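You operate a simulated robot arm through the tools that you are given. There is no shell and no other tool. Be economical: measure what you need, move in short steps, check, and stop when the job is done.

The job below is to be done with a simulated two-armed robot. You get a single attempt, and the scene is never put back.

## Task
Brake the wheel, then tension the red cable into the green band.
Fine: free the red lock bar, turn the red knob by its dial, lock it again. Where these are worked on the way, their far stop is far enough and under half their travel is too little: red lock bar.

The check looks at the end state, three seconds after you hand in, the way a careful person would. Anything else that was tipped, shoved, dropped, spilled or broken makes it a failure.

## Robot
Two 7-joint arms with two-finger parallel grippers on one trunk, on a base that drives. Base frame: it is fixed to the floor where the robot stands at the start and does not move with it; the origin is under the middle of the robot, x ahead of it, y to its left, z up. Lengths are in mm, angles in degrees, forces in N, time in s.
The left shoulder is at the start at [60, 143, 901], the right one opposite. With the tool pointing down near the work surface each hand reaches from about 320 to 740 mm from the robot's upright axis, wherever it stands, measured 20 degrees to its own side. Places, roughly: brake knob [600, 0, 800]; red adjuster knob [-1400, 1000, 700]; red cable dial [-1300, 1200, 800]; red lock bar [-1500, 1100, 700]. Payload 1.57 kg a hand.
The TCP of each hand is the grasp point between the finger pads, 30 mm short of the fingertips. In the tool frame z runs along the fingers and y along their closing line. Largest opening 110 mm; finger width 24, thickness 12; the body of the gripper, 48 by 112 mm, starts 78 mm behind the TCP.
Orientation is that of the tool frame in the base frame, as [roll, pitch, yaw] about the fixed x, y, z axes, in that order (R = Rz(yaw) Ry(pitch) Rx(roll)). With the fingers straight down and closing along the base's y, the tool's x points along the base's -x, its y along +y and its z along -z.

## Interface
- The arms move only by the tool jog_arm. It takes "left_steps", "right_steps" or both (then of equal length, played together; a hand with none holds still); each is a list of rows, each an object of numbers (a shift or turn left out is 0, a gripper value left out holds the last): "hand": the gripper command, from -1 (fully open) to 1 (shut), values between in proportion; "dx", "dy", "dz": the shift along the base's x, y, z in mm; "ax", "ay", "az": the turn, a rotation vector about the base's x, y, z in degrees. In form: [{"hand": .., "dx": .., "dy": .., "dz": .., "ax": .., "ay": .., "az": ..}, ...]. A call has 1 to 20 rows; each row is the pose to reach, as a shift and turn from the pose commanded when the call began. A row lasts 0.2 s, in which the tool goes at most 50 mm and 8.6 degrees; a call with a longer step from one row to the next is refused whole, and so is a gripper value outside its range. Where a pose cannot be reached the arm comes as near as it can. A force on the tool above 40 N (or 10 N above the force at the start of the call, whichever is more), or a blocked arm, ends the call early, and 0.2 s more pass. Each finger travels about 45 mm/s and halts on what it meets, pressing with about 33 N; the grip force reading is that of the motor and also rises with nothing between the fingers. The clock runs only during rows and for 0.2 s after the last one: add rows that repeat a pose to give the fingers time. The reply holds the time, the measured pose of the TCP, the force on the tool along the base axes, the opening and the grip force, in the units named above and with some noise, with the torque about the TCP (base axes, N m) and any sound that the robot's microphone picked up.
- Cameras (640 x 400 px; columns grow to the right, rows downward): "scene" is now at [45.2, 15.4, 1504.5]; the picture's right is [0.18, -0.98, 0.00], its down [-0.78, -0.15, -0.61] and it looks along [0.60, 0.11, -0.79] (base axes); focal length 277 px, centre (320, 200). "left" rides on the left gripper at [70, -16, -141] in its tool frame; the picture's right is [0.23, 0.97, 0.00], its down [-0.86, 0.20, -0.48] and it looks along [-0.47, 0.11, 0.88] (tool axes); focal length 222 px, centre (320, 200). "right" rides on the right gripper at [70, 16, -141] in its tool frame; the picture's right is [-0.23, 0.97, 0.00], its down [-0.86, -0.20, -0.48] and it looks along [-0.47, -0.11, 0.88] (tool axes); focal length 222 px, centre (320, 200). There is no depth. A picture from a camera that has moved, and an enlarged one, comes with that camera's place and axes in the base frame and with its lens.
- camera(camera): a new picture of that camera. It takes no simulated time.
- move_column(by): slides the trunk up (or, below 0, down) by that many mm; the arms and the scene camera ride with it, the base frame stays. It gives what a move gives, with no picture.
- base_move(legs): drives the robot by 1 to 6 legs, each [ahead, left, turn to the left] in mm, mm and degrees, along the robot's own axes; the way and the turn of a leg run together, so that a leg with both is an arc; at most 1500 mm and 180 degrees a leg. The arms and the cameras ride along, it lands a little off, and it stops where it bumps. It gives what a move gives.
- aim_head(pan, tilt): turns the head with the scene camera to pan (to the left, within 86 degrees either way) and tilt (down, from -29 to 69), counted from straight ahead of the robot. It gives what a move gives.
- enlarge(camera, box): a new picture of the part [left, top, right, bottom] of that camera's present view, enlarged. It takes no simulated time.
- finish_job(): hands the job in; it is judged then, once.

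Go step by step. Nothing tells you exact positions but the pictures and the camera data: compare them with the known pose of the tool, close in by small moves and look again before you grip or let go. The budget is 120 turns and 92 pictures, counting those below and the enlarged ones. Unless the task says otherwise, let go and move clear before handing in, and close with one line.

The tools are called after "Emit:" by a JSON object that holds its "fn" and its "kwargs". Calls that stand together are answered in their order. jog_arm: Moves the arms, as the interface text tells. Its arguments: {"type":"object","properties":{"left_steps":{"type":"array","items":{"type":"object","properties":{"hand":{"type":"number"},"dx":{"type":"number"},"dy":{"type":"number"},"dz":{"type":"number"},"ax":{"type":"number"},"ay":{"type":"number"},"az":{"type":"number"}}}},"right_steps":{"type":"array","items":{"type":"object","properties":{"hand":{"type":"number"},"dx":{"type":"number"},"dy":{"type":"number"},"dz":{"type":"number"},"ax":{"type":"number"},"ay":{"type":"number"},"az":{"type":"number"}}}}},"required":[]} The other tools are called the same way: move_column (by) slides the trunk up or down; base_move (legs) drives the base; aim_head (pan, tilt) turns the head that bears the scene camera; camera (camera) takes a picture; enlarge (camera, box) takes an enlarged picture of a part of a camera's view; finish_job () hands the job in.

At the start:

```text
time_s: 0.0
left_tcp_pos: [472.9, 244.4, 939.8]
left_tcp_rot: [180.0, -0.1, -180.0]
left_force: [0.0, -0.8, 0.2]
left_moment: [-0.04, 0.0, 0.04]
left_width: 109.8
left_finger_force: 0.0
right_tcp_pos: [437.1, -145.0, 931.4]
right_tcp_rot: [-180.0, 0.0, -180.0]
right_force: [0.4, -0.8, -0.9]
right_moment: [0.01, 0.0, -0.01]
right_width: 109.9
right_finger_force: 0.0
trunk travel left (down, up): [-500.0, 90.0]
robot x, y, heading: [1.7, -0.2, 0.1]
head pan, tilt: [10.7, 52.2]
```

scene: 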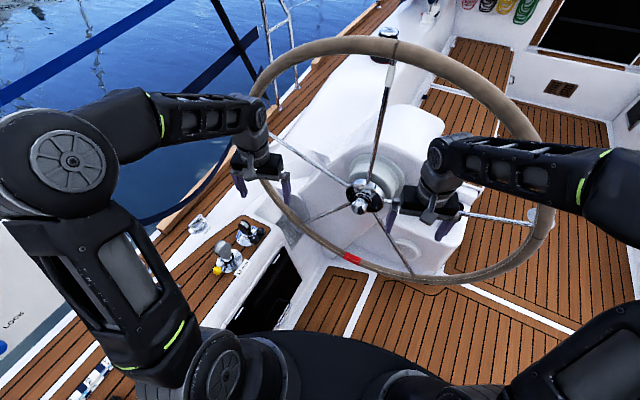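
right: 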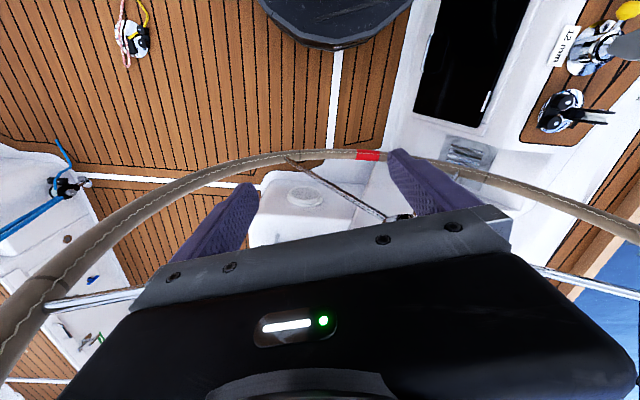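
left: 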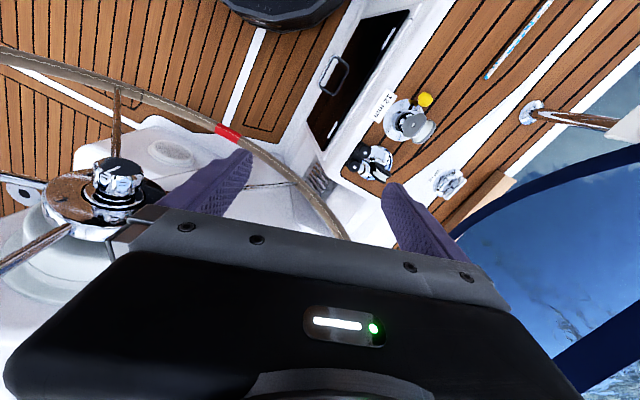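

I see a yacht's steering wheel ahead with a chrome knob at the hub, which I take for the brake knob. I'll look closer at the hub before moving anything.

Emit:
{"fn": "enlarge", "kwargs": {"camera": "scene", "box": [300, 130, 460, 230]}}

Emit:
{"fn": "enlarge", "kwargs": {"camera": "left", "box": [0, 100, 240, 250]}}

```text
4.00 times, centred on (380, 180) of scene
camera zoom: at [45.2, 15.4, 1504.5], right [0.18, -0.98, 0.0], down [-0.78, -0.15, -0.61], along [0.6, 0.11, -0.79], focal length 1108 px, centre (80, 280)
```

zoom: 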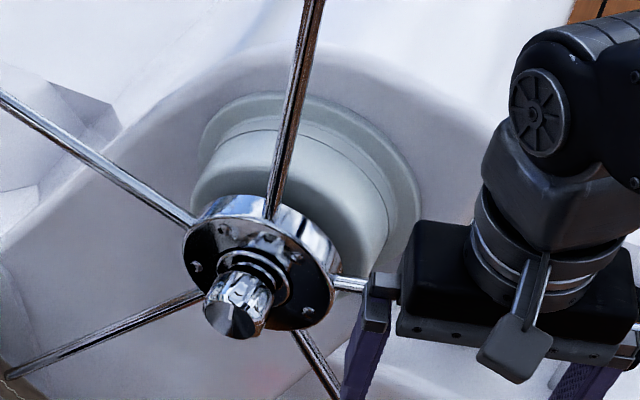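

```text
2.67 times, centred on (120, 175) of left
camera zoom: at [403.5, 226.9, 1080.7], right [-0.23, 0.97, 0.0], down [0.86, 0.2, 0.48], along [0.47, 0.11, -0.88], focal length 592 px, centre (853, 267)
```

zoom: 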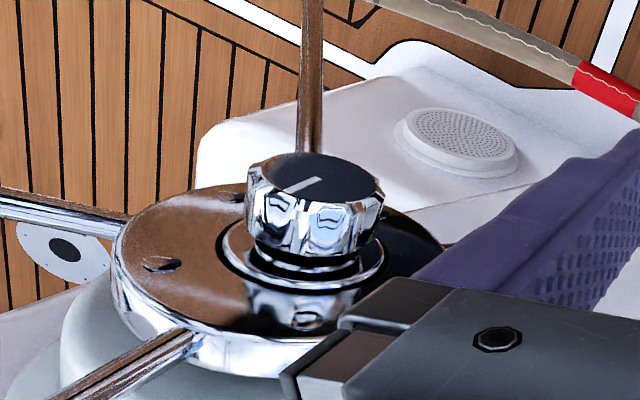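

The knob face triangulates to about (568, -11, 797), and the wheel axis is roughly horizontal at about -21° yaw. Before I choose a stance I'll look at the floor and surroundings.

Emit:
{"fn": "aim_head", "kwargs": {"pan": 86, "tilt": 35}}

Emit:
{"fn": "camera", "kwargs": {"camera": "scene"}}

Emit:
{"fn": "aim_head", "kwargs": {"pan": -86, "tilt": 35}}

Emit:
{"fn": "camera", "kwargs": {"camera": "scene"}}

```text
time_s: 1.5
left_tcp_pos: [472.7, 243.2, 939.5]
left_tcp_rot: [179.9, 0.0, 179.9]
left_force: [-0.3, -0.6, 0.0]
left_moment: [0.02, 0.01, 0.0]
left_width: 109.8
left_finger_force: 0.0
right_tcp_pos: [438.1, -145.6, 932.7]
right_tcp_rot: [-180.0, 0.0, 180.0]
right_force: [0.5, 0.9, -1.0]
right_moment: [-0.03, 0.01, 0.04]
right_width: 110.0
right_finger_force: 0.1
trunk travel left (down, up): [-500.0, 90.0]
robot x, y, heading: [-0.3, 0.2, -0.4]
head pan, tilt: [85.9, 35.0]
```

```text
86 pictures are left
camera scene: at [-22.1, 89.4, 1529.2], right [1.0, -0.07, 0.0], down [-0.04, -0.57, -0.82], along [0.06, 0.82, -0.57], focal length 277 px, centre (320, 200)
```

scene: 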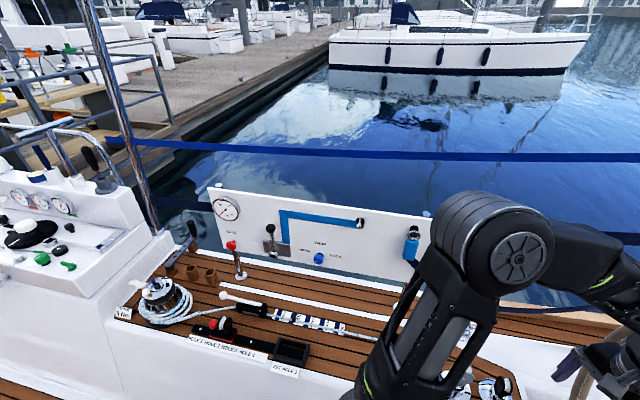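

```text
time_s: 4.1
left_tcp_pos: [473.5, 244.0, 939.6]
left_tcp_rot: [180.0, 0.0, -180.0]
left_force: [-1.2, -0.8, 0.3]
left_moment: [0.02, 0.01, 0.03]
left_width: 109.9
left_finger_force: 0.0
right_tcp_pos: [437.9, -145.8, 931.3]
right_tcp_rot: [-180.0, 0.0, -180.0]
right_force: [-0.5, 0.8, 0.7]
right_moment: [0.03, 0.02, -0.01]
right_width: 110.0
right_finger_force: 0.1
trunk travel left (down, up): [-500.0, 90.0]
robot x, y, heading: [-0.5, -1.2, 0.0]
head pan, tilt: [-85.9, 35.0]
```

```text
85 pictures are left
camera scene: at [-22.1, -86.3, 1529.2], right [-1.0, -0.07, 0.0], down [-0.04, 0.57, -0.82], along [0.06, -0.82, -0.57], focal length 277 px, centre (320, 200)
```

scene: 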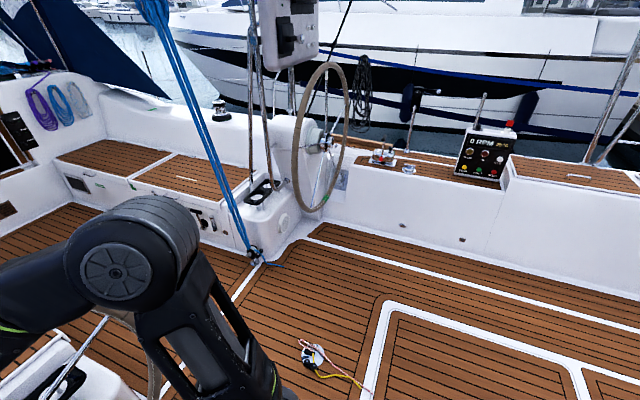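

There is open floor around the robot, and the red adjuster area is behind to the left. I'll back up a little so the left hand has room to come horizontally at the brake knob, and aim the head at the hub.

Emit:
{"fn": "base_move", "kwargs": {"legs": [[-150, 0, 0]]}}

Emit:
{"fn": "aim_head", "kwargs": {"pan": 0, "tilt": 42}}

Emit:
{"fn": "jog_arm", "kwargs": {"left_steps": [{"ay": -8.5, "dy": -10, "dz": -5}, {"ay": -17, "dy": -30, "dz": -15}, {"ay": -25.5, "dy": -50, "dz": -25}, {"ay": -34, "dy": -70, "dz": -40}, {"ay": -42.5, "dy": -90, "dz": -60}, {"ay": -51, "dy": -110, "dz": -80}, {"ay": -59.5, "dy": -130, "dz": -100}, {"ay": -68, "dy": -150, "dz": -120}, {"ay": -76.5, "dy": -165, "dz": -135}, {"ay": -85, "dy": -175, "dz": -143}, {"ay": -90, "dy": -175, "dz": -143}]}}

Emit:
{"fn": "camera", "kwargs": {"camera": "scene"}}

Emit:
{"fn": "camera", "kwargs": {"camera": "left"}}

```text
time_s: 5.5
left_tcp_pos: [319.9, 243.4, 940.6]
left_tcp_rot: [-180.0, 0.1, -180.0]
left_force: [0.1, 0.9, -1.1]
left_moment: [-0.03, -0.05, 0.03]
left_width: 110.2
left_finger_force: 0.0
right_tcp_pos: [284.1, -145.5, 932.7]
right_tcp_rot: [180.0, 0.0, 180.0]
right_force: [-0.5, -0.3, 0.6]
right_moment: [0.03, -0.07, 0.0]
right_width: 110.0
right_finger_force: 0.0
trunk travel left (down, up): [-500.0, 90.0]
robot x, y, heading: [-154.2, 0.6, -0.1]
head pan, tilt: [-85.9, 35.0]
```

```text
time_s: 7.1
left_tcp_pos: [319.9, 243.7, 939.3]
left_tcp_rot: [180.0, 0.0, 180.0]
left_force: [0.2, 0.4, -0.5]
left_moment: [0.0, -0.02, -0.03]
left_width: 110.1
left_finger_force: 0.0
right_tcp_pos: [283.8, -146.3, 931.9]
right_tcp_rot: [180.0, 0.0, 179.9]
right_force: [-0.3, -0.4, 0.3]
right_moment: [-0.03, -0.04, 0.0]
right_width: 110.0
right_finger_force: 0.1
trunk travel left (down, up): [-500.0, 90.0]
robot x, y, heading: [-152.5, 2.7, -0.1]
head pan, tilt: [0.0, 42.0]
```

```text
time_s: 9.5
left_tcp_pos: [428.4, -2.4, 877.0]
left_tcp_rot: [152.8, 86.2, 153.7]
left_force: [-0.3, 0.7, 0.4]
left_moment: [0.01, 0.03, -0.01]
left_width: 110.1
left_finger_force: 0.1
left hand out of reach, approached as far as the arm can: row 6, 7, 8, 9, 10, 11
right_tcp_pos: [284.7, -146.1, 932.0]
right_tcp_rot: [179.9, -0.1, -180.0]
right_force: [0.1, 0.0, 0.3]
right_moment: [0.01, 0.01, 0.01]
right_width: 110.1
right_finger_force: 0.1
trunk travel left (down, up): [-500.0, 90.0]
robot x, y, heading: [-151.8, -0.9, -0.0]
head pan, tilt: [0.0, 42.0]
```

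```text
84 pictures are left
camera scene: at [-97.1, 1.2, 1518.7], right [0.0, -1.0, 0.0], down [-0.67, 0.0, -0.74], along [0.74, 0.0, -0.67], focal length 277 px, centre (320, 200)
```

scene: 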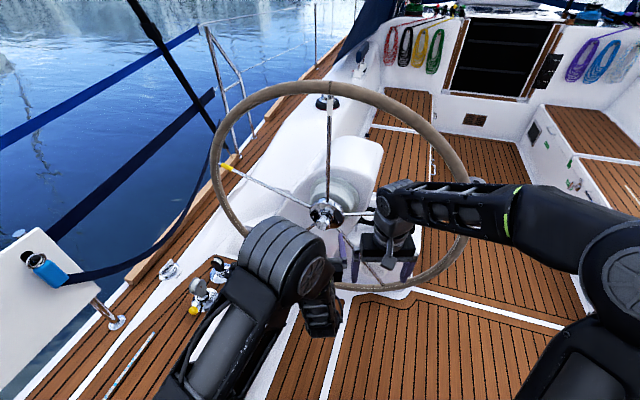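

```text
83 pictures are left
camera left: at [283.9, -18.8, 815.7], right [-0.03, 0.98, -0.2], down [-0.43, 0.17, 0.89], along [0.9, 0.11, 0.42], focal length 222 px, centre (320, 200)
```

left: 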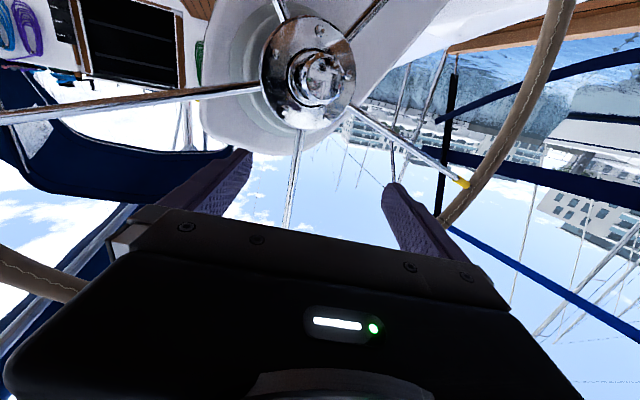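

The hand was too folded to reach the commanded pose and stopped higher and further ahead. I'll command a small shift ahead and up to see how the reference behaves.

Emit:
{"fn": "jog_arm", "kwargs": {"left_steps": [{"dx": 20, "az": -5}, {"dx": 40, "az": -10}, {"dx": 60, "az": -15}, {"dx": 60, "az": -20}]}}

```text
time_s: 10.5
left_tcp_pos: [473.7, -17.2, 879.6]
left_tcp_rot: [151.2, 86.1, 140.1]
left_force: [0.5, 0.7, 0.5]
left_moment: [-0.01, 0.02, 0.01]
left_width: 110.0
left_finger_force: 0.1
left hand out of reach, approached as far as the arm can: row 3, 4
right_tcp_pos: [283.8, -147.6, 930.8]
right_tcp_rot: [-180.0, -0.1, -180.0]
right_force: [-0.9, 0.8, 0.4]
right_moment: [0.02, 0.01, 0.02]
right_width: 110.0
right_finger_force: 0.1
trunk travel left (down, up): [-500.0, 90.0]
robot x, y, heading: [-151.9, -2.7, -0.3]
head pan, tilt: [0.0, 42.0]
```

Still limited, likely because the arm is folded. I'll lower the trunk 80 mm and back up 150 mm more so the arm works more extended.

Emit:
{"fn": "base_move", "kwargs": {"legs": [[-150, 0, 0]]}}

Emit:
{"fn": "move_column", "kwargs": {"by": -80}}

Emit:
{"fn": "jog_arm", "kwargs": {"left_steps": [{"dx": 20, "az": -3}, {"dx": 40, "az": -6}, {"dx": 60, "az": -10}, {"dx": 80, "az": -10}]}}

```text
time_s: 11.8
left_tcp_pos: [321.4, -14.4, 881.8]
left_tcp_rot: [150.8, 86.1, 140.1]
left_force: [0.3, 0.5, 0.0]
left_moment: [0.0, 0.03, 0.01]
left_width: 110.2
left_finger_force: 0.0
right_tcp_pos: [132.1, -144.9, 932.0]
right_tcp_rot: [179.9, -0.1, -179.8]
right_force: [-0.6, 0.4, -0.2]
right_moment: [0.01, -0.01, 0.01]
right_width: 110.0
right_finger_force: 0.0
trunk travel left (down, up): [-500.0, 90.0]
robot x, y, heading: [-306.8, -0.9, 0.2]
head pan, tilt: [0.0, 42.0]
```

```text
time_s: 13.0
left_tcp_pos: [321.0, -14.7, 800.9]
left_tcp_rot: [151.2, 86.1, 140.5]
left_force: [0.2, 0.3, 1.1]
left_moment: [-0.01, 0.0, 0.05]
left_width: 110.3
left_finger_force: 0.1
right_tcp_pos: [133.8, -144.8, 853.3]
right_tcp_rot: [-180.0, 0.0, -179.9]
right_force: [-0.7, 0.1, 0.5]
right_moment: [-0.01, -0.01, -0.02]
right_width: 109.8
right_finger_force: 0.0
trunk travel left (down, up): [-420.0, 170.0]
robot x, y, heading: [-304.4, 0.4, 0.5]
head pan, tilt: [0.0, 42.0]
```

```text
time_s: 14.0
left_tcp_pos: [368.7, -78.0, 805.7]
left_tcp_rot: [143.0, 85.2, 127.7]
left_force: [-0.6, 0.3, 0.5]
left_moment: [0.02, 0.02, 0.0]
left_width: 109.8
left_finger_force: 0.0
left hand out of reach, approached as far as the arm can: row 1, 2, 3, 4
right_tcp_pos: [132.9, -144.6, 852.2]
right_tcp_rot: [-180.0, 0.0, -179.8]
right_force: [-1.0, 0.1, 0.5]
right_moment: [0.0, -0.01, -0.03]
right_width: 109.8
right_finger_force: 0.1
trunk travel left (down, up): [-420.0, 170.0]
robot x, y, heading: [-304.0, -1.1, 0.2]
head pan, tilt: [0.0, 42.0]
```

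The hand drifted sideways rather than ahead. I'll look at the arm's shape.

Emit:
{"fn": "camera", "kwargs": {"camera": "scene"}}

```text
82 pictures are left
camera scene: at [-249.4, 1.7, 1438.7], right [0.0, -1.0, 0.0], down [-0.67, 0.0, -0.74], along [0.74, 0.0, -0.67], focal length 277 px, centre (320, 200)
```

scene: 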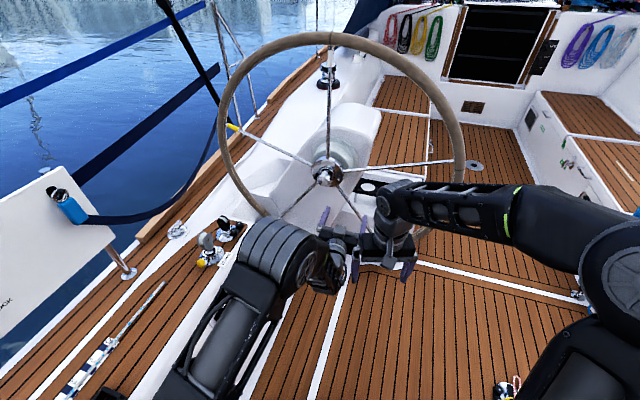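

The elbow is strongly bent, so the commanded pose is likely still too close in. I'll reach further ahead and slightly up.

Emit:
{"fn": "jog_arm", "kwargs": {"left_steps": [{"dx": 30, "dz": 10}, {"dx": 60, "dz": 20}, {"dx": 90, "dz": 30}, {"dx": 120, "dz": 40}, {"dx": 120, "dz": 40}]}}

```text
time_s: 15.2
left_tcp_pos: [484.7, -89.5, 843.8]
left_tcp_rot: [142.4, 85.1, 128.0]
left_force: [0.2, -0.6, -0.1]
left_moment: [0.02, -0.01, 0.03]
left_width: 110.1
left_finger_force: 0.1
left hand out of reach, approached as far as the arm can: row 2, 3, 4, 5
right_tcp_pos: [133.5, -144.7, 852.0]
right_tcp_rot: [180.0, 0.1, -179.9]
right_force: [-0.5, 0.1, -0.5]
right_moment: [0.03, -0.02, -0.02]
right_width: 110.1
right_finger_force: 0.1
trunk travel left (down, up): [-420.0, 170.0]
robot x, y, heading: [-305.7, -1.2, 0.0]
head pan, tilt: [0.0, 42.0]
```

The hand is controllable again and its current yaw is about -14°. I'll take a hand-camera view and an enlarged view of the hub to pin down the axis.

Emit:
{"fn": "camera", "kwargs": {"camera": "left"}}

Emit:
{"fn": "enlarge", "kwargs": {"camera": "scene", "box": [280, 140, 376, 200]}}

```text
81 pictures are left
camera left: at [340.1, -65.5, 783.0], right [0.23, 0.96, -0.18], down [-0.37, 0.25, 0.89], along [0.9, -0.15, 0.41], focal length 222 px, centre (320, 200)
```

left: 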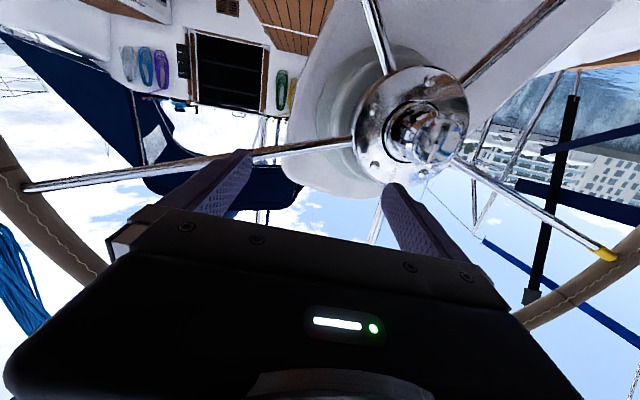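

```text
6.67 times, centred on (328, 170) of scene
camera zoom: at [-249.3, 1.4, 1438.7], right [0.0, -1.0, 0.0], down [-0.67, 0.0, -0.74], along [0.74, 0.0, -0.67], focal length 1847 px, centre (267, 400)
```

zoom: 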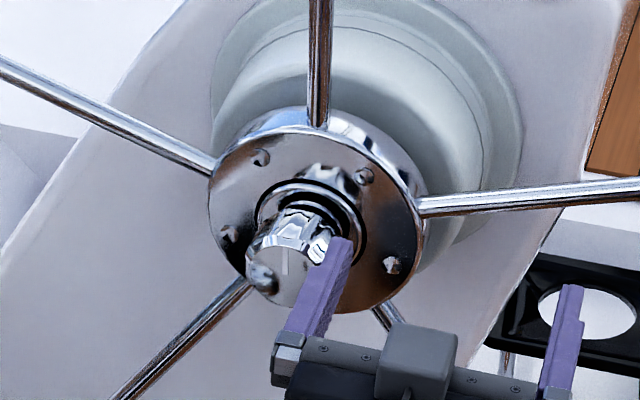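

The disc centre triangulates to (620, -25, 796) and the knob face to (568, -10, 796). The axis is therefore horizontal with yaw of about -16°, close to the present tool direction, and I'll move to a pregrasp 60 mm in front.

Emit:
{"fn": "jog_arm", "kwargs": {"left_steps": [{"dx": -10, "dy": 20, "dz": -10, "ay": -1}, {"dx": -10, "dy": 50, "dz": -25, "ay": -2}, {"dx": 0, "dy": 80, "dz": -40, "ay": -3.8}, {"dx": 10, "dy": 96, "dz": -48, "ay": -3.8, "az": -1}, {"dx": 25, "dy": 96, "dz": -48, "ay": -3.8, "az": -1.7}, {"dx": 25, "dy": 96, "dz": -48, "ay": -3.8, "az": -1.7}]}}

Emit:
{"fn": "enlarge", "kwargs": {"camera": "scene", "box": [280, 140, 376, 200]}}

Emit:
{"fn": "camera", "kwargs": {"camera": "left"}}

```text
time_s: 16.6
left_tcp_pos: [509.0, -58.3, 795.6]
left_tcp_rot: [93.1, 85.1, 80.7]
left_force: [-0.2, 0.6, 0.7]
left_moment: [-0.02, 0.03, 0.01]
left_width: 110.4
left_finger_force: 0.0
left hand out of reach, approached as far as the arm can: row 1, 2, 3, 4, 5, 6
right_tcp_pos: [133.2, -145.5, 851.7]
right_tcp_rot: [179.9, 0.0, -179.9]
right_force: [0.4, -0.1, 0.0]
right_moment: [-0.02, -0.02, 0.0]
right_width: 110.1
right_finger_force: 0.1
trunk travel left (down, up): [-420.0, 170.0]
robot x, y, heading: [-305.1, 0.2, 0.1]
head pan, tilt: [0.0, 42.0]
```

```text
6.67 times, centred on (328, 170) of scene
camera zoom: at [-249.0, 1.4, 1438.6], right [0.0, -1.0, 0.0], down [-0.67, 0.0, -0.74], along [0.74, 0.0, -0.67], focal length 1847 px, centre (267, 400)
```

zoom: 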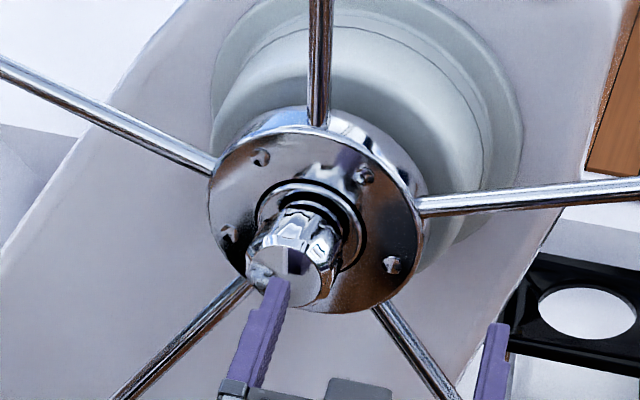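

```text
78 pictures are left
camera left: at [369.1, -38.7, 725.5], right [0.21, 0.97, -0.14], down [-0.44, 0.22, 0.87], along [0.87, -0.12, 0.47], focal length 222 px, centre (320, 200)
```

left: 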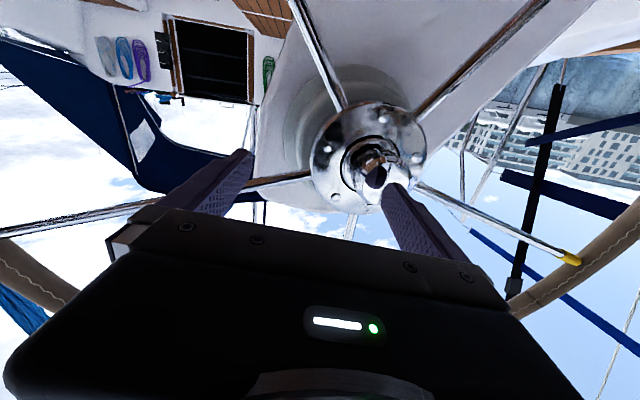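

The arm won't go further left, but the tool is now level with yaw of about -12°, which is good. I'll shift the base 65 mm left instead to line up.

Emit:
{"fn": "base_move", "kwargs": {"legs": [[0, 65, 0]]}}

Emit:
{"fn": "camera", "kwargs": {"camera": "left"}}

Emit:
{"fn": "enlarge", "kwargs": {"camera": "scene", "box": [290, 140, 386, 200]}}

```text
time_s: 17.6
left_tcp_pos: [510.1, 6.8, 795.2]
left_tcp_rot: [92.9, 85.2, 80.6]
left_force: [0.1, 0.3, -0.2]
left_moment: [0.0, -0.01, -0.02]
left_width: 109.8
left_finger_force: 0.0
right_tcp_pos: [132.9, -78.7, 852.9]
right_tcp_rot: [-180.0, 0.0, -179.6]
right_force: [-0.1, -0.4, 0.8]
right_moment: [-0.03, 0.0, -0.02]
right_width: 110.0
right_finger_force: 0.1
trunk travel left (down, up): [-420.0, 170.0]
robot x, y, heading: [-302.4, 62.4, 0.3]
head pan, tilt: [0.0, 42.0]
```

```text
77 pictures are left
camera left: at [368.6, 26.8, 725.7], right [0.21, 0.97, -0.14], down [-0.44, 0.22, 0.87], along [0.87, -0.12, 0.47], focal length 222 px, centre (320, 200)
```

left: 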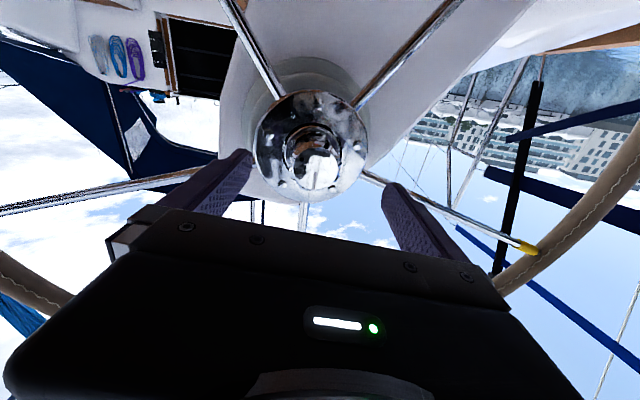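

```text
6.67 times, centred on (338, 170) of scene
camera zoom: at [-249.6, 67.1, 1438.7], right [0.0, -1.0, 0.0], down [-0.67, 0.0, -0.74], along [0.74, 0.0, -0.67], focal length 1847 px, centre (200, 400)
```

zoom: 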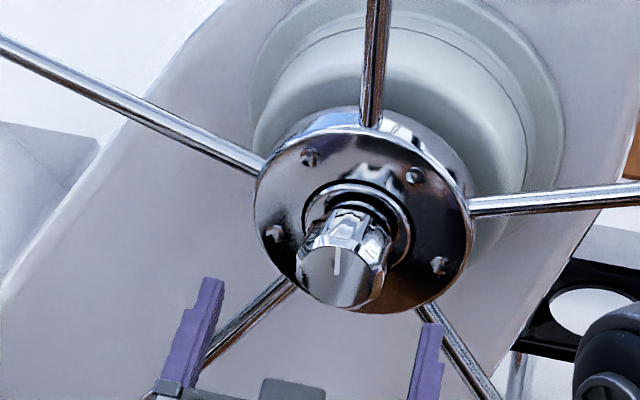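

The knob face is at (568, -10.5, 795), with a white mark at 12 o'clock and the fingers straddling it. I'll advance about 60 mm with the fingers open.

Emit:
{"fn": "jog_arm", "kwargs": {"left_steps": [{"dx": 15, "dy": -7}, {"dx": 30, "dy": -11}, {"dx": 45, "dy": -15}, {"dx": 61, "dy": -18.5}, {"dx": 61, "dy": -18.5}]}}

Emit:
{"fn": "enlarge", "kwargs": {"camera": "scene", "box": [290, 140, 386, 200]}}

Emit:
{"fn": "camera", "kwargs": {"camera": "left"}}

```text
time_s: 18.8
left_tcp_pos: [569.9, -11.5, 794.9]
left_tcp_rot: [93.5, 85.1, 81.3]
left_force: [1.2, -0.4, -0.7]
left_moment: [0.03, 0.03, -0.01]
left_width: 109.7
left_finger_force: 0.0
right_tcp_pos: [132.6, -80.6, 851.9]
right_tcp_rot: [-179.9, 0.0, -179.7]
right_force: [0.3, 0.2, 0.9]
right_moment: [-0.01, 0.01, 0.0]
right_width: 110.1
right_finger_force: 0.1
trunk travel left (down, up): [-420.0, 170.0]
robot x, y, heading: [-307.3, 64.3, 0.5]
head pan, tilt: [0.0, 42.0]
```

```text
6.67 times, centred on (338, 170) of scene
camera zoom: at [-249.6, 66.1, 1438.7], right [0.0, -1.0, 0.0], down [-0.67, 0.0, -0.74], along [0.74, 0.0, -0.67], focal length 1847 px, centre (200, 400)
```

zoom: 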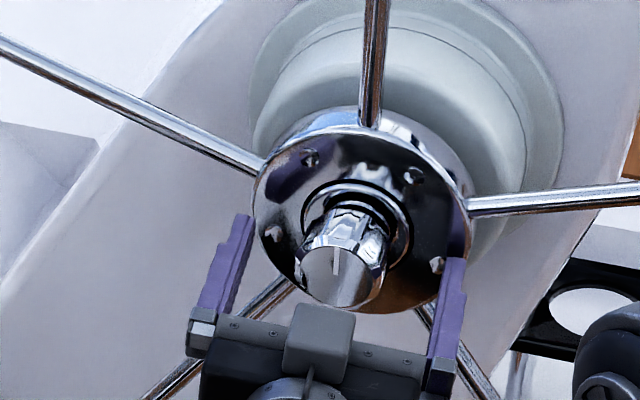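

```text
74 pictures are left
camera left: at [428.9, 8.0, 724.4], right [0.21, 0.97, -0.14], down [-0.44, 0.22, 0.87], along [0.88, -0.12, 0.47], focal length 222 px, centre (320, 200)
```

left: 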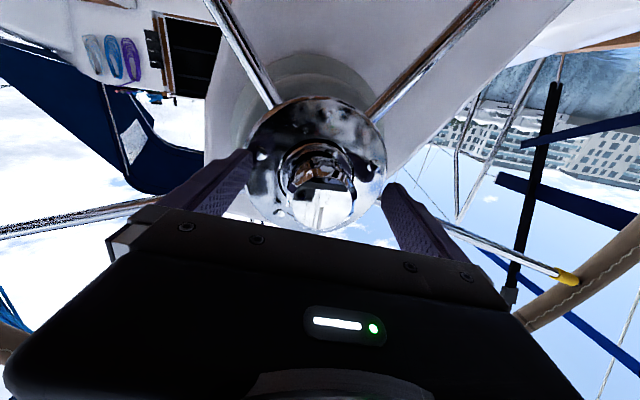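

The fingers straddle the knob nicely, so I'll close on it.

Emit:
{"fn": "jog_arm", "kwargs": {"left_steps": [{"hand": 0.2}, {"hand": 0.6}, {"hand": 1}, {"hand": 1}, {"hand": 1}, {"hand": 1}]}}

Emit:
{"fn": "enlarge", "kwargs": {"camera": "scene", "box": [290, 140, 386, 200]}}

```text
time_s: 20.2
left_tcp_pos: [569.3, -10.4, 795.8]
left_tcp_rot: [92.8, 85.1, 80.7]
left_force: [2.4, 6.4, 0.2]
left_moment: [0.06, 0.15, -0.68]
left_width: 54.5
left_finger_force: 37.9
right_tcp_pos: [133.4, -78.8, 853.3]
right_tcp_rot: [-179.9, 0.0, -179.7]
right_force: [0.2, -0.3, 0.6]
right_moment: [-0.01, 0.03, 0.02]
right_width: 109.9
right_finger_force: 0.1
trunk travel left (down, up): [-420.0, 170.0]
robot x, y, heading: [-306.1, 64.3, 0.3]
head pan, tilt: [0.0, 42.0]
```

```text
6.67 times, centred on (338, 170) of scene
camera zoom: at [-249.4, 66.8, 1438.7], right [0.0, -1.0, 0.0], down [-0.67, 0.0, -0.74], along [0.74, 0.0, -0.67], focal length 1847 px, centre (200, 400)
```

zoom: 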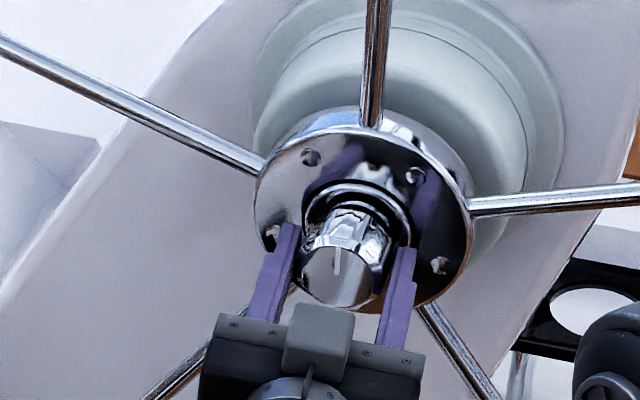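

Gripped at 54.5 mm. I'll turn clockwise, as seen from the robot, by about 60°.

Emit:
{"fn": "jog_arm", "kwargs": {"left_steps": [{"ax": 7.3, "ay": -1.6}, {"ax": 14.6, "ay": -3.2}, {"ax": 21.9, "ay": -4.8}, {"ax": 29.2, "ay": -6.4}, {"ax": 36.5, "ay": -8}, {"ax": 43.8, "ay": -9.6}, {"ax": 51.1, "ay": -11.2}, {"ax": 58.4, "ay": -12.8}]}}

Emit:
{"fn": "enlarge", "kwargs": {"camera": "scene", "box": [290, 140, 386, 200]}}

```text
time_s: 22.0
left_tcp_pos: [572.2, -7.6, 798.6]
left_tcp_rot: [89.9, 25.3, 78.0]
left_force: [5.1, 24.9, 11.3]
left_moment: [0.06, 0.43, -0.45]
left_width: 52.8
left_finger_force: 45.4
right_tcp_pos: [132.5, -78.4, 852.8]
right_tcp_rot: [-179.9, 0.0, -179.7]
right_force: [0.2, 0.7, -0.7]
right_moment: [-0.01, -0.01, 0.02]
right_width: 110.0
right_finger_force: 0.1
trunk travel left (down, up): [-420.0, 170.0]
robot x, y, heading: [-304.4, 67.6, 0.3]
head pan, tilt: [0.0, 42.0]
```

```text
6.67 times, centred on (338, 170) of scene
camera zoom: at [-250.3, 69.0, 1438.8], right [0.01, -1.0, 0.0], down [-0.67, -0.01, -0.74], along [0.74, 0.0, -0.67], focal length 1847 px, centre (200, 400)
```

zoom: 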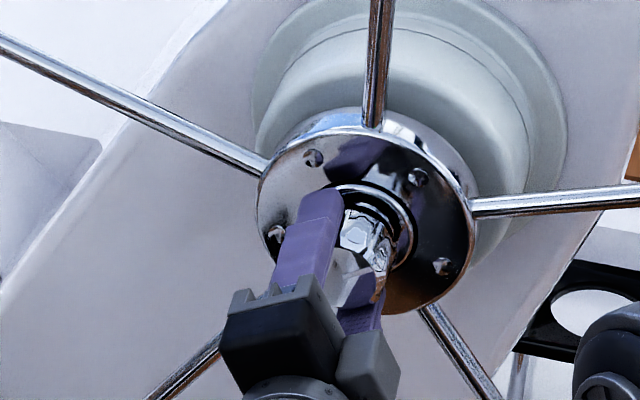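

It turned 60° easily with no stop felt yet, so I'll keep turning clockwise.

Emit:
{"fn": "jog_arm", "kwargs": {"left_steps": [{"ax": 7.3, "ay": -1.6}, {"ax": 14.6, "ay": -3.2}, {"ax": 21.9, "ay": -4.8}, {"ax": 29.2, "ay": -6.4}, {"ax": 36.5, "ay": -8}, {"ax": 43.8, "ay": -9.6}, {"ax": 51.1, "ay": -11.2}, {"ax": 58.4, "ay": -12.8}]}}

Emit:
{"fn": "enlarge", "kwargs": {"camera": "scene", "box": [290, 140, 386, 200]}}

```text
time_s: 23.8
left_tcp_pos: [569.4, -10.4, 800.9]
left_tcp_rot: [89.2, -34.5, 78.1]
left_force: [8.8, 15.3, 14.4]
left_moment: [-0.69, -2.01, -0.06]
left_width: 52.0
left_finger_force: 44.8
right_tcp_pos: [133.1, -79.2, 852.4]
right_tcp_rot: [-179.9, 0.0, -179.7]
right_force: [0.7, -0.1, -0.3]
right_moment: [0.01, 0.04, 0.03]
right_width: 109.9
right_finger_force: 0.1
trunk travel left (down, up): [-420.0, 170.0]
robot x, y, heading: [-303.8, 66.8, 0.2]
head pan, tilt: [0.0, 42.0]
```

```text
6.67 times, centred on (338, 170) of scene
camera zoom: at [-250.7, 67.8, 1438.7], right [0.0, -1.0, 0.0], down [-0.67, 0.0, -0.74], along [0.74, 0.0, -0.67], focal length 1847 px, centre (200, 400)
```

zoom: 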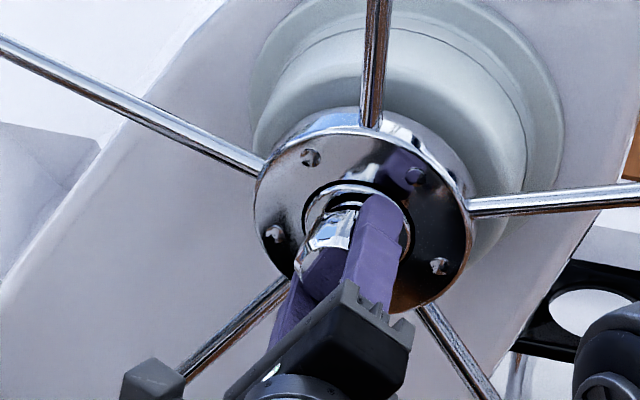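

It has now turned about 120° with low torque, so I'll continue.

Emit:
{"fn": "jog_arm", "kwargs": {"left_steps": [{"ax": 7.3, "ay": -1.6}, {"ax": 14.6, "ay": -3.2}, {"ax": 21.9, "ay": -4.8}, {"ax": 29.2, "ay": -6.4}, {"ax": 36.5, "ay": -8}, {"ax": 43.8, "ay": -9.6}, {"ax": 51.1, "ay": -11.2}, {"ax": 58.4, "ay": -12.8}]}}

Emit:
{"fn": "camera", "kwargs": {"camera": "left"}}

```text
time_s: 25.6
left_tcp_pos: [571.3, -9.2, 797.0]
left_tcp_rot: [-85.7, -85.8, -106.7]
left_force: [4.5, 8.6, 11.2]
left_moment: [-1.16, -0.82, -1.23]
left_width: 53.7
left_finger_force: 45.0
right_tcp_pos: [133.4, -80.1, 852.3]
right_tcp_rot: [-179.8, 0.0, -179.8]
right_force: [-0.4, -0.1, -0.1]
right_moment: [0.0, 0.02, 0.0]
right_width: 110.0
right_finger_force: 0.2
trunk travel left (down, up): [-420.0, 170.0]
robot x, y, heading: [-306.1, 61.2, 0.4]
head pan, tilt: [0.0, 42.0]
```

```text
70 pictures are left
camera left: at [434.1, 30.5, 866.4], right [-0.21, -0.96, 0.15], down [-0.49, -0.03, -0.87], along [0.84, -0.26, -0.47], focal length 222 px, centre (320, 200)
```

left: 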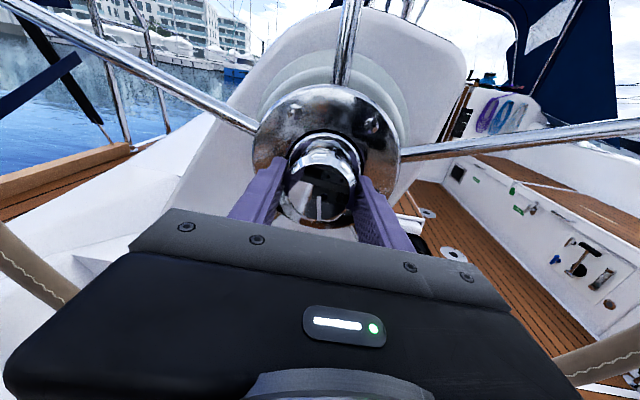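

The mark now points down, so the knob has turned 180° with the torque rising to about 1 N m. I'll continue clockwise.

Emit:
{"fn": "jog_arm", "kwargs": {"left_steps": [{"ax": 7.3, "ay": -1.6}, {"ax": 14.6, "ay": -3.2}, {"ax": 21.9, "ay": -4.8}, {"ax": 29.2, "ay": -6.4}, {"ax": 36.5, "ay": -8}, {"ax": 43.8, "ay": -9.6}, {"ax": 51.1, "ay": -11.2}, {"ax": 58.4, "ay": -12.8}]}}

Emit:
{"fn": "camera", "kwargs": {"camera": "left"}}

```text
time_s: 27.4
left_tcp_pos: [569.1, -11.8, 800.2]
left_tcp_rot: [-89.7, -25.8, -102.8]
left_force: [8.1, 16.3, 17.5]
left_moment: [-0.39, 0.92, -1.02]
left_width: 52.9
left_finger_force: 45.0
right_tcp_pos: [133.6, -79.7, 853.9]
right_tcp_rot: [-179.9, 0.0, -179.6]
right_force: [-0.5, 0.8, 0.5]
right_moment: [0.01, 0.01, -0.01]
right_width: 110.1
right_finger_force: 0.0
trunk travel left (down, up): [-420.0, 170.0]
robot x, y, heading: [-307.1, 66.4, 0.1]
head pan, tilt: [0.0, 42.0]
```

```text
69 pictures are left
camera left: at [419.4, -34.3, 844.1], right [-0.13, -0.61, -0.78], down [-0.31, 0.77, -0.56], along [0.94, 0.17, -0.3], focal length 222 px, centre (320, 200)
```

left: 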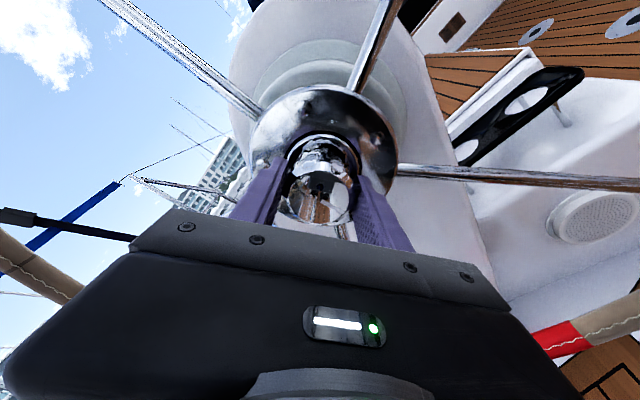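

Total is about 240° with no stop yet, and I'll keep going and watch the torque.

Emit:
{"fn": "jog_arm", "kwargs": {"left_steps": [{"ax": 7.3, "ay": -1.6}, {"ax": 14.6, "ay": -3.2}, {"ax": 21.9, "ay": -4.8}, {"ax": 29.2, "ay": -6.4}, {"ax": 36.5, "ay": -8}, {"ax": 43.8, "ay": -9.6}, {"ax": 51.1, "ay": -11.2}, {"ax": 58.4, "ay": -12.8}]}}

Emit:
{"fn": "enlarge", "kwargs": {"camera": "left", "box": [240, 130, 400, 230]}}

```text
time_s: 29.2
left_tcp_pos: [569.1, -13.0, 798.0]
left_tcp_rot: [-90.2, 33.9, -102.8]
left_force: [0.5, -3.7, 10.0]
left_moment: [-1.4, -1.21, -0.38]
left_width: 53.1
left_finger_force: 44.9
right_tcp_pos: [132.5, -80.5, 853.7]
right_tcp_rot: [180.0, 0.1, -179.7]
right_force: [0.4, -0.1, 1.0]
right_moment: [0.02, -0.04, 0.01]
right_width: 109.9
right_finger_force: 0.0
trunk travel left (down, up): [-420.0, 170.0]
robot x, y, heading: [-306.5, 61.0, 0.2]
head pan, tilt: [0.0, 42.0]
```

```text
4.00 times, centred on (320, 180) of left
camera zoom: at [415.5, -47.8, 772.9], right [0.08, 0.35, -0.94], down [-0.29, 0.91, 0.31], along [0.96, 0.24, 0.17], focal length 888 px, centre (320, 280)
```

zoom: 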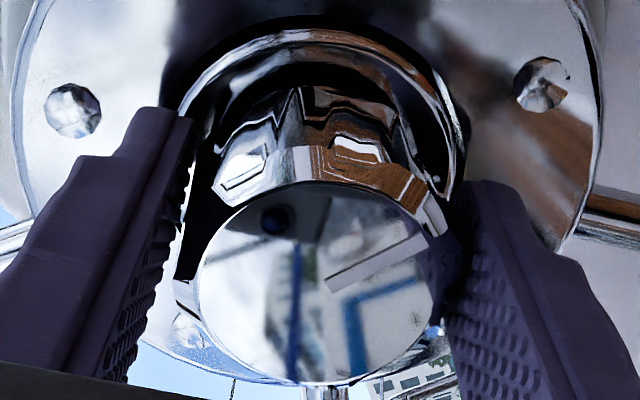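

The mark, seen in base axes, points straight down and the fingers slipped after that, so the knob stopped at 180° clockwise. I'll open, back straight off and check.

Emit:
{"fn": "jog_arm", "kwargs": {"left_steps": [{"hand": 0}, {"hand": -1}, {"hand": -1}, {"hand": -1}, {"hand": -1}, {"hand": -1}, {"hand": -1, "dx": -30, "dy": 7}, {"hand": -1, "dx": -60, "dy": 14}, {"hand": -1, "dx": -90, "dy": 21}]}}

Emit:
{"fn": "enlarge", "kwargs": {"camera": "scene", "box": [290, 140, 386, 200]}}

```text
time_s: 31.2
left_tcp_pos: [478.6, 10.3, 796.9]
left_tcp_rot: [-90.4, 33.8, -102.7]
left_force: [0.4, 0.0, -0.4]
left_moment: [0.0, 0.01, 0.02]
left_width: 109.9
left_finger_force: 0.1
right_tcp_pos: [133.1, -80.8, 852.3]
right_tcp_rot: [180.0, 0.0, -179.7]
right_force: [0.1, 0.2, 0.6]
right_moment: [-0.02, -0.04, 0.0]
right_width: 109.9
right_finger_force: 0.0
trunk travel left (down, up): [-420.0, 170.0]
robot x, y, heading: [-302.9, 59.6, 0.3]
head pan, tilt: [0.0, 42.0]
```

```text
6.67 times, centred on (338, 170) of scene
camera zoom: at [-249.8, 66.1, 1438.7], right [0.0, -1.0, 0.0], down [-0.67, 0.0, -0.74], along [0.74, 0.0, -0.67], focal length 1847 px, centre (200, 400)
```

zoom: 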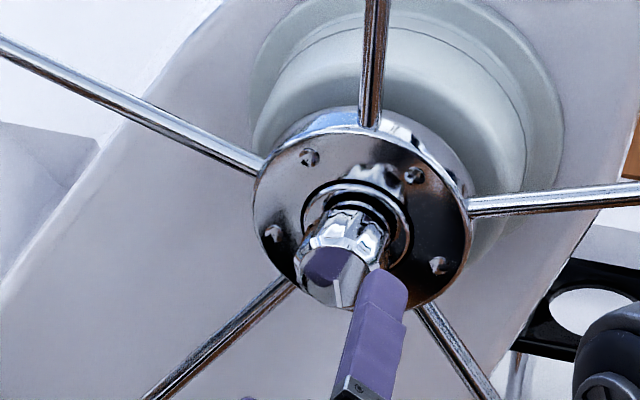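

The mark is at 6 o'clock, so the wheel is braked. Next I'll back away, unwind the wrist and then look for the red adjuster.

Emit:
{"fn": "base_move", "kwargs": {"legs": [[-300, -60, 0]]}}

Emit:
{"fn": "jog_arm", "kwargs": {"left_steps": [{"ax": -7.3, "ay": 1.6}, {"ax": -14.6, "ay": 3.2}, {"ax": -21.9, "ay": 4.8}, {"ax": -29.2, "ay": 6.4}, {"ax": -36.5, "ay": 8}, {"ax": -43.8, "ay": 9.6}, {"ax": -51.1, "ay": 11.2}, {"ax": -58.4, "ay": 12.8}, {"ax": -65.7, "ay": 14.4}, {"ax": -73, "ay": 16}, {"ax": -80.3, "ay": 17.6}, {"ax": -87.6, "ay": 19.2}, {"ax": -94.9, "ay": 20.8}, {"ax": -102.2, "ay": 22.4}, {"ax": -109.5, "ay": 24}, {"ax": -116.8, "ay": 25.6}, {"ax": -124.1, "ay": 27.2}, {"ax": -131.4, "ay": 28.8}, {"ax": -138.7, "ay": 30.4}, {"ax": -146, "ay": 32}]}}

Emit:
{"fn": "jog_arm", "kwargs": {"left_steps": [{"ax": -7.3, "ay": 1.6}, {"ax": -14.6, "ay": 3.2}, {"ax": -21.9, "ay": 4.8}, {"ax": -29.2, "ay": 6.4}, {"ax": -36.5, "ay": 8}, {"ax": -43.8, "ay": 9.6}, {"ax": -51.1, "ay": 11.2}, {"ax": -58.4, "ay": 12.8}, {"ax": -65.7, "ay": 14.4}, {"ax": -73, "ay": 16}, {"ax": -80.3, "ay": 17.6}, {"ax": -87.6, "ay": 19.2}, {"ax": -94.9, "ay": 20.8}, {"ax": -102.2, "ay": 22.4}, {"ax": -109.5, "ay": 24}, {"ax": -116.8, "ay": 25.6}, {"ax": -124.1, "ay": 27.2}, {"ax": -131.4, "ay": 28.8}, {"ax": -138.7, "ay": 30.4}, {"ax": -146, "ay": 32}]}}

Emit:
{"fn": "aim_head", "kwargs": {"pan": 86, "tilt": 35}}

Emit:
{"fn": "camera", "kwargs": {"camera": "scene"}}

```text
time_s: 33.3
left_tcp_pos: [175.3, -56.6, 797.8]
left_tcp_rot: [-90.2, 33.8, -103.3]
left_force: [0.1, -0.4, 0.4]
left_moment: [-0.01, 0.03, -0.03]
left_width: 110.0
left_finger_force: 0.1
right_tcp_pos: [-171.0, -143.2, 851.4]
right_tcp_rot: [-180.0, 0.0, 179.6]
right_force: [0.7, -0.7, -0.2]
right_moment: [-0.02, -0.02, -0.03]
right_width: 109.9
right_finger_force: 0.1
trunk travel left (down, up): [-420.0, 170.0]
robot x, y, heading: [-606.3, 7.7, -0.3]
head pan, tilt: [0.0, 42.0]
```

```text
time_s: 37.5
left_tcp_pos: [176.3, -56.8, 797.9]
left_tcp_rot: [88.7, -64.3, 79.4]
left_force: [0.1, -0.1, 0.6]
left_moment: [0.04, -0.02, 0.02]
left_width: 110.1
left_finger_force: 0.1
right_tcp_pos: [-169.9, -144.3, 851.9]
right_tcp_rot: [180.0, 0.0, 179.7]
right_force: [0.6, 0.0, 0.1]
right_moment: [0.01, 0.02, 0.02]
right_width: 110.0
right_finger_force: 0.0
trunk travel left (down, up): [-420.0, 170.0]
robot x, y, heading: [-608.0, 4.0, -0.3]
head pan, tilt: [0.0, 42.0]
```

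```text
time_s: 41.7
left_tcp_pos: [175.9, -56.4, 796.9]
left_tcp_rot: [99.2, 85.2, 86.9]
left_force: [-0.1, 0.9, 0.5]
left_moment: [0.01, 0.0, -0.06]
left_width: 109.9
left_finger_force: 0.1
right_tcp_pos: [-171.4, -143.9, 851.5]
right_tcp_rot: [-180.0, 0.0, 179.8]
right_force: [-0.6, -1.1, 0.0]
right_moment: [-0.01, 0.0, 0.0]
right_width: 109.9
right_finger_force: 0.0
trunk travel left (down, up): [-420.0, 170.0]
robot x, y, heading: [-604.8, 8.3, -0.3]
head pan, tilt: [0.0, 42.0]
```

```text
time_s: 43.3
left_tcp_pos: [177.8, -55.5, 795.8]
left_tcp_rot: [98.9, 85.1, 86.4]
left_force: [-0.1, -0.2, -0.1]
left_moment: [0.02, 0.01, 0.01]
left_width: 109.8
left_finger_force: 0.0
right_tcp_pos: [-171.4, -143.1, 853.3]
right_tcp_rot: [-180.0, 0.0, 179.7]
right_force: [0.1, -0.2, -0.2]
right_moment: [0.02, 0.03, 0.03]
right_width: 110.0
right_finger_force: 0.2
trunk travel left (down, up): [-420.0, 170.0]
robot x, y, heading: [-602.5, 8.1, -0.2]
head pan, tilt: [85.9, 35.0]
```

```text
66 pictures are left
camera scene: at [-629.1, 94.6, 1449.2], right [1.0, -0.08, 0.0], down [-0.04, -0.57, -0.82], along [0.06, 0.82, -0.57], focal length 277 px, centre (320, 200)
```

scene: 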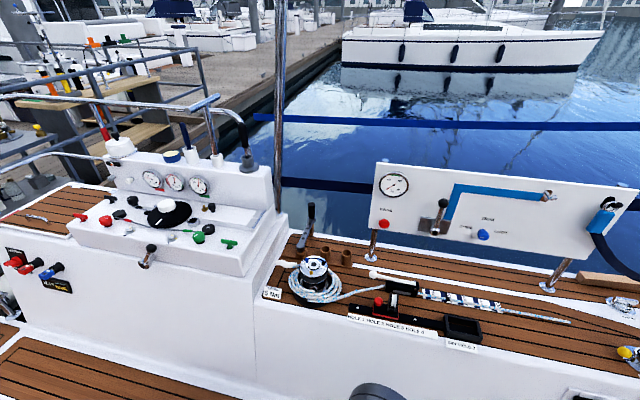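

The console on the left shows three dials with red, black and green knobs. I'll enlarge it.

Emit:
{"fn": "enlarge", "kwargs": {"camera": "scene", "box": [50, 130, 290, 280]}}

Emit:
{"fn": "enlarge", "kwargs": {"camera": "scene", "box": [70, 180, 166, 240]}}

```text
2.67 times, centred on (170, 205) of scene
camera zoom: at [-629.1, 94.6, 1449.2], right [1.0, -0.08, 0.0], down [-0.04, -0.57, -0.82], along [0.06, 0.82, -0.57], focal length 739 px, centre (720, 187)
```

zoom: 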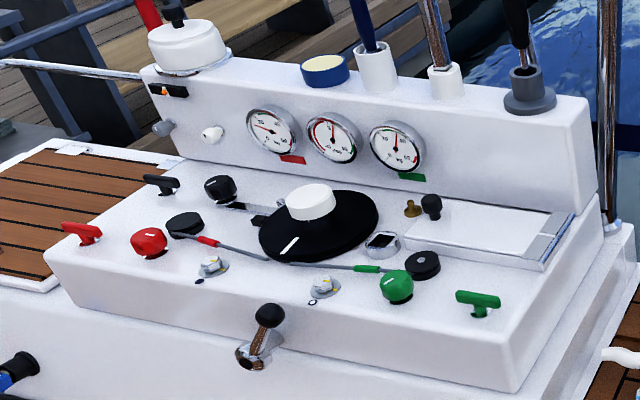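

```text
6.67 times, centred on (118, 210) of scene
camera zoom: at [-629.1, 94.6, 1449.2], right [1.0, -0.08, 0.0], down [-0.04, -0.57, -0.82], along [0.06, 0.82, -0.57], focal length 1847 px, centre (1667, 133)
```

zoom: 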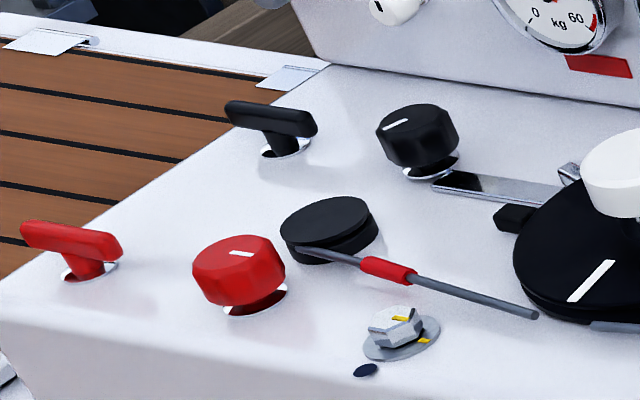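

The red bar, red knob and the left dial with a red tag are on the console, which is rotated about -20° like the boat. First I'll bring the left hand back to a tucked, downward pose before driving.

Emit:
{"fn": "jog_arm", "kwargs": {"left_steps": [{"az": 6}, {"az": 12.5}]}}

Emit:
{"fn": "jog_arm", "kwargs": {"left_steps": [{"ay": 8, "dx": -15, "dy": 15, "dz": 10}, {"ay": 16, "dx": -40, "dy": 35, "dz": 20}, {"ay": 24, "dx": -65, "dy": 55, "dz": 35}, {"ay": 32, "dx": -90, "dy": 75, "dz": 50}, {"ay": 40, "dx": -115, "dy": 100, "dz": 65}, {"ay": 48, "dx": -140, "dy": 125, "dz": 80}, {"ay": 56, "dx": -165, "dy": 150, "dz": 95}, {"ay": 64, "dx": -190, "dy": 175, "dz": 110}, {"ay": 72, "dx": -215, "dy": 200, "dz": 115}, {"ay": 80, "dx": -240, "dy": 225, "dz": 120}, {"ay": 86, "dx": -265, "dy": 245, "dz": 120}, {"ay": 86, "dx": -290, "dy": 245, "dz": 120}]}}

Emit:
{"fn": "move_column", "kwargs": {"by": 80}}

```text
time_s: 43.9
left_tcp_pos: [176.7, -55.6, 796.7]
left_tcp_rot: [99.0, 84.9, 99.3]
left_force: [-0.2, -0.1, 0.9]
left_moment: [0.05, -0.01, 0.02]
left_width: 109.9
left_finger_force: 0.1
right_tcp_pos: [-170.1, -145.0, 853.3]
right_tcp_rot: [179.9, 0.0, 179.7]
right_force: [0.1, -0.5, -0.7]
right_moment: [-0.01, 0.0, -0.02]
right_width: 110.0
right_finger_force: 0.0
trunk travel left (down, up): [-420.0, 170.0]
robot x, y, heading: [-609.4, 3.7, -0.4]
head pan, tilt: [85.9, 35.0]
```

```text
time_s: 46.5
left_tcp_pos: [-112.6, 189.1, 916.8]
left_tcp_rot: [179.9, 3.1, 175.2]
left_force: [0.3, 0.1, 0.6]
left_moment: [-0.01, -0.04, -0.01]
left_width: 110.2
left_finger_force: 0.1
right_tcp_pos: [-171.4, -143.2, 852.4]
right_tcp_rot: [-180.0, 0.0, 179.8]
right_force: [0.5, -0.1, 0.4]
right_moment: [-0.02, -0.02, -0.01]
right_width: 109.7
right_finger_force: 0.0
trunk travel left (down, up): [-420.0, 170.0]
robot x, y, heading: [-606.9, 5.5, -0.2]
head pan, tilt: [85.9, 35.0]
```

```text
time_s: 47.6
left_tcp_pos: [-112.4, 188.9, 997.1]
left_tcp_rot: [179.7, 3.1, 175.1]
left_force: [-0.3, -0.2, 1.0]
left_moment: [0.02, 0.01, 0.03]
left_width: 110.1
left_finger_force: 0.1
right_tcp_pos: [-170.3, -143.8, 932.0]
right_tcp_rot: [179.9, 0.1, 179.6]
right_force: [0.2, -0.1, 0.6]
right_moment: [-0.05, 0.0, -0.01]
right_width: 110.1
right_finger_force: 0.0
trunk travel left (down, up): [-500.0, 90.0]
robot x, y, heading: [-609.3, 9.1, -0.2]
head pan, tilt: [85.9, 35.0]
```

Arms are tucked. I'll back 550 mm and turn 70° left to face the console, then look.

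Emit:
{"fn": "base_move", "kwargs": {"legs": [[-550, 0, 0], [0, 0, 70]]}}

Emit:
{"fn": "aim_head", "kwargs": {"pan": 15, "tilt": 40}}

Emit:
{"fn": "camera", "kwargs": {"camera": "scene"}}

```text
time_s: 54.0
left_tcp_pos: [-1191.1, 535.1, 998.4]
left_tcp_rot: [179.7, 3.2, -112.7]
left_force: [-0.3, -0.9, 0.5]
left_moment: [0.06, 0.02, 0.02]
left_width: 110.1
left_finger_force: 0.0
right_tcp_pos: [-891.5, 377.3, 933.0]
right_tcp_rot: [180.0, 0.0, -108.0]
right_force: [0.0, 0.0, 0.0]
right_moment: [0.02, -0.04, -0.05]
right_width: 110.1
right_finger_force: 0.0
trunk travel left (down, up): [-500.0, 90.0]
robot x, y, heading: [-1168.9, 7.5, 72.2]
head pan, tilt: [85.9, 35.0]
```

```text
time_s: 55.4
left_tcp_pos: [-1189.5, 535.3, 997.3]
left_tcp_rot: [179.7, 3.3, -112.5]
left_force: [0.4, 0.1, -0.3]
left_moment: [-0.02, 0.0, -0.06]
left_width: 110.0
left_finger_force: 0.0
right_tcp_pos: [-892.2, 377.6, 932.5]
right_tcp_rot: [180.0, 0.0, -108.0]
right_force: [-0.3, 0.2, 0.7]
right_moment: [0.0, 0.02, 0.01]
right_width: 109.8
right_finger_force: 0.0
trunk travel left (down, up): [-500.0, 90.0]
robot x, y, heading: [-1165.6, 3.9, 71.9]
head pan, tilt: [15.0, 40.0]
```

```text
63 pictures are left
camera scene: at [-1169.4, 64.6, 1521.6], right [1.0, -0.05, 0.0], down [-0.03, -0.64, -0.77], along [0.04, 0.77, -0.64], focal length 277 px, centre (320, 200)
```

scene: 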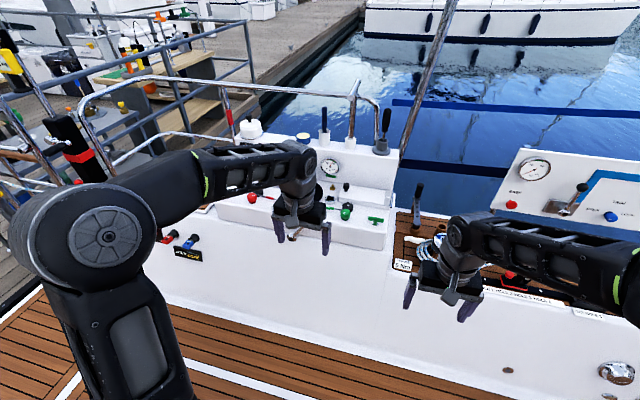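

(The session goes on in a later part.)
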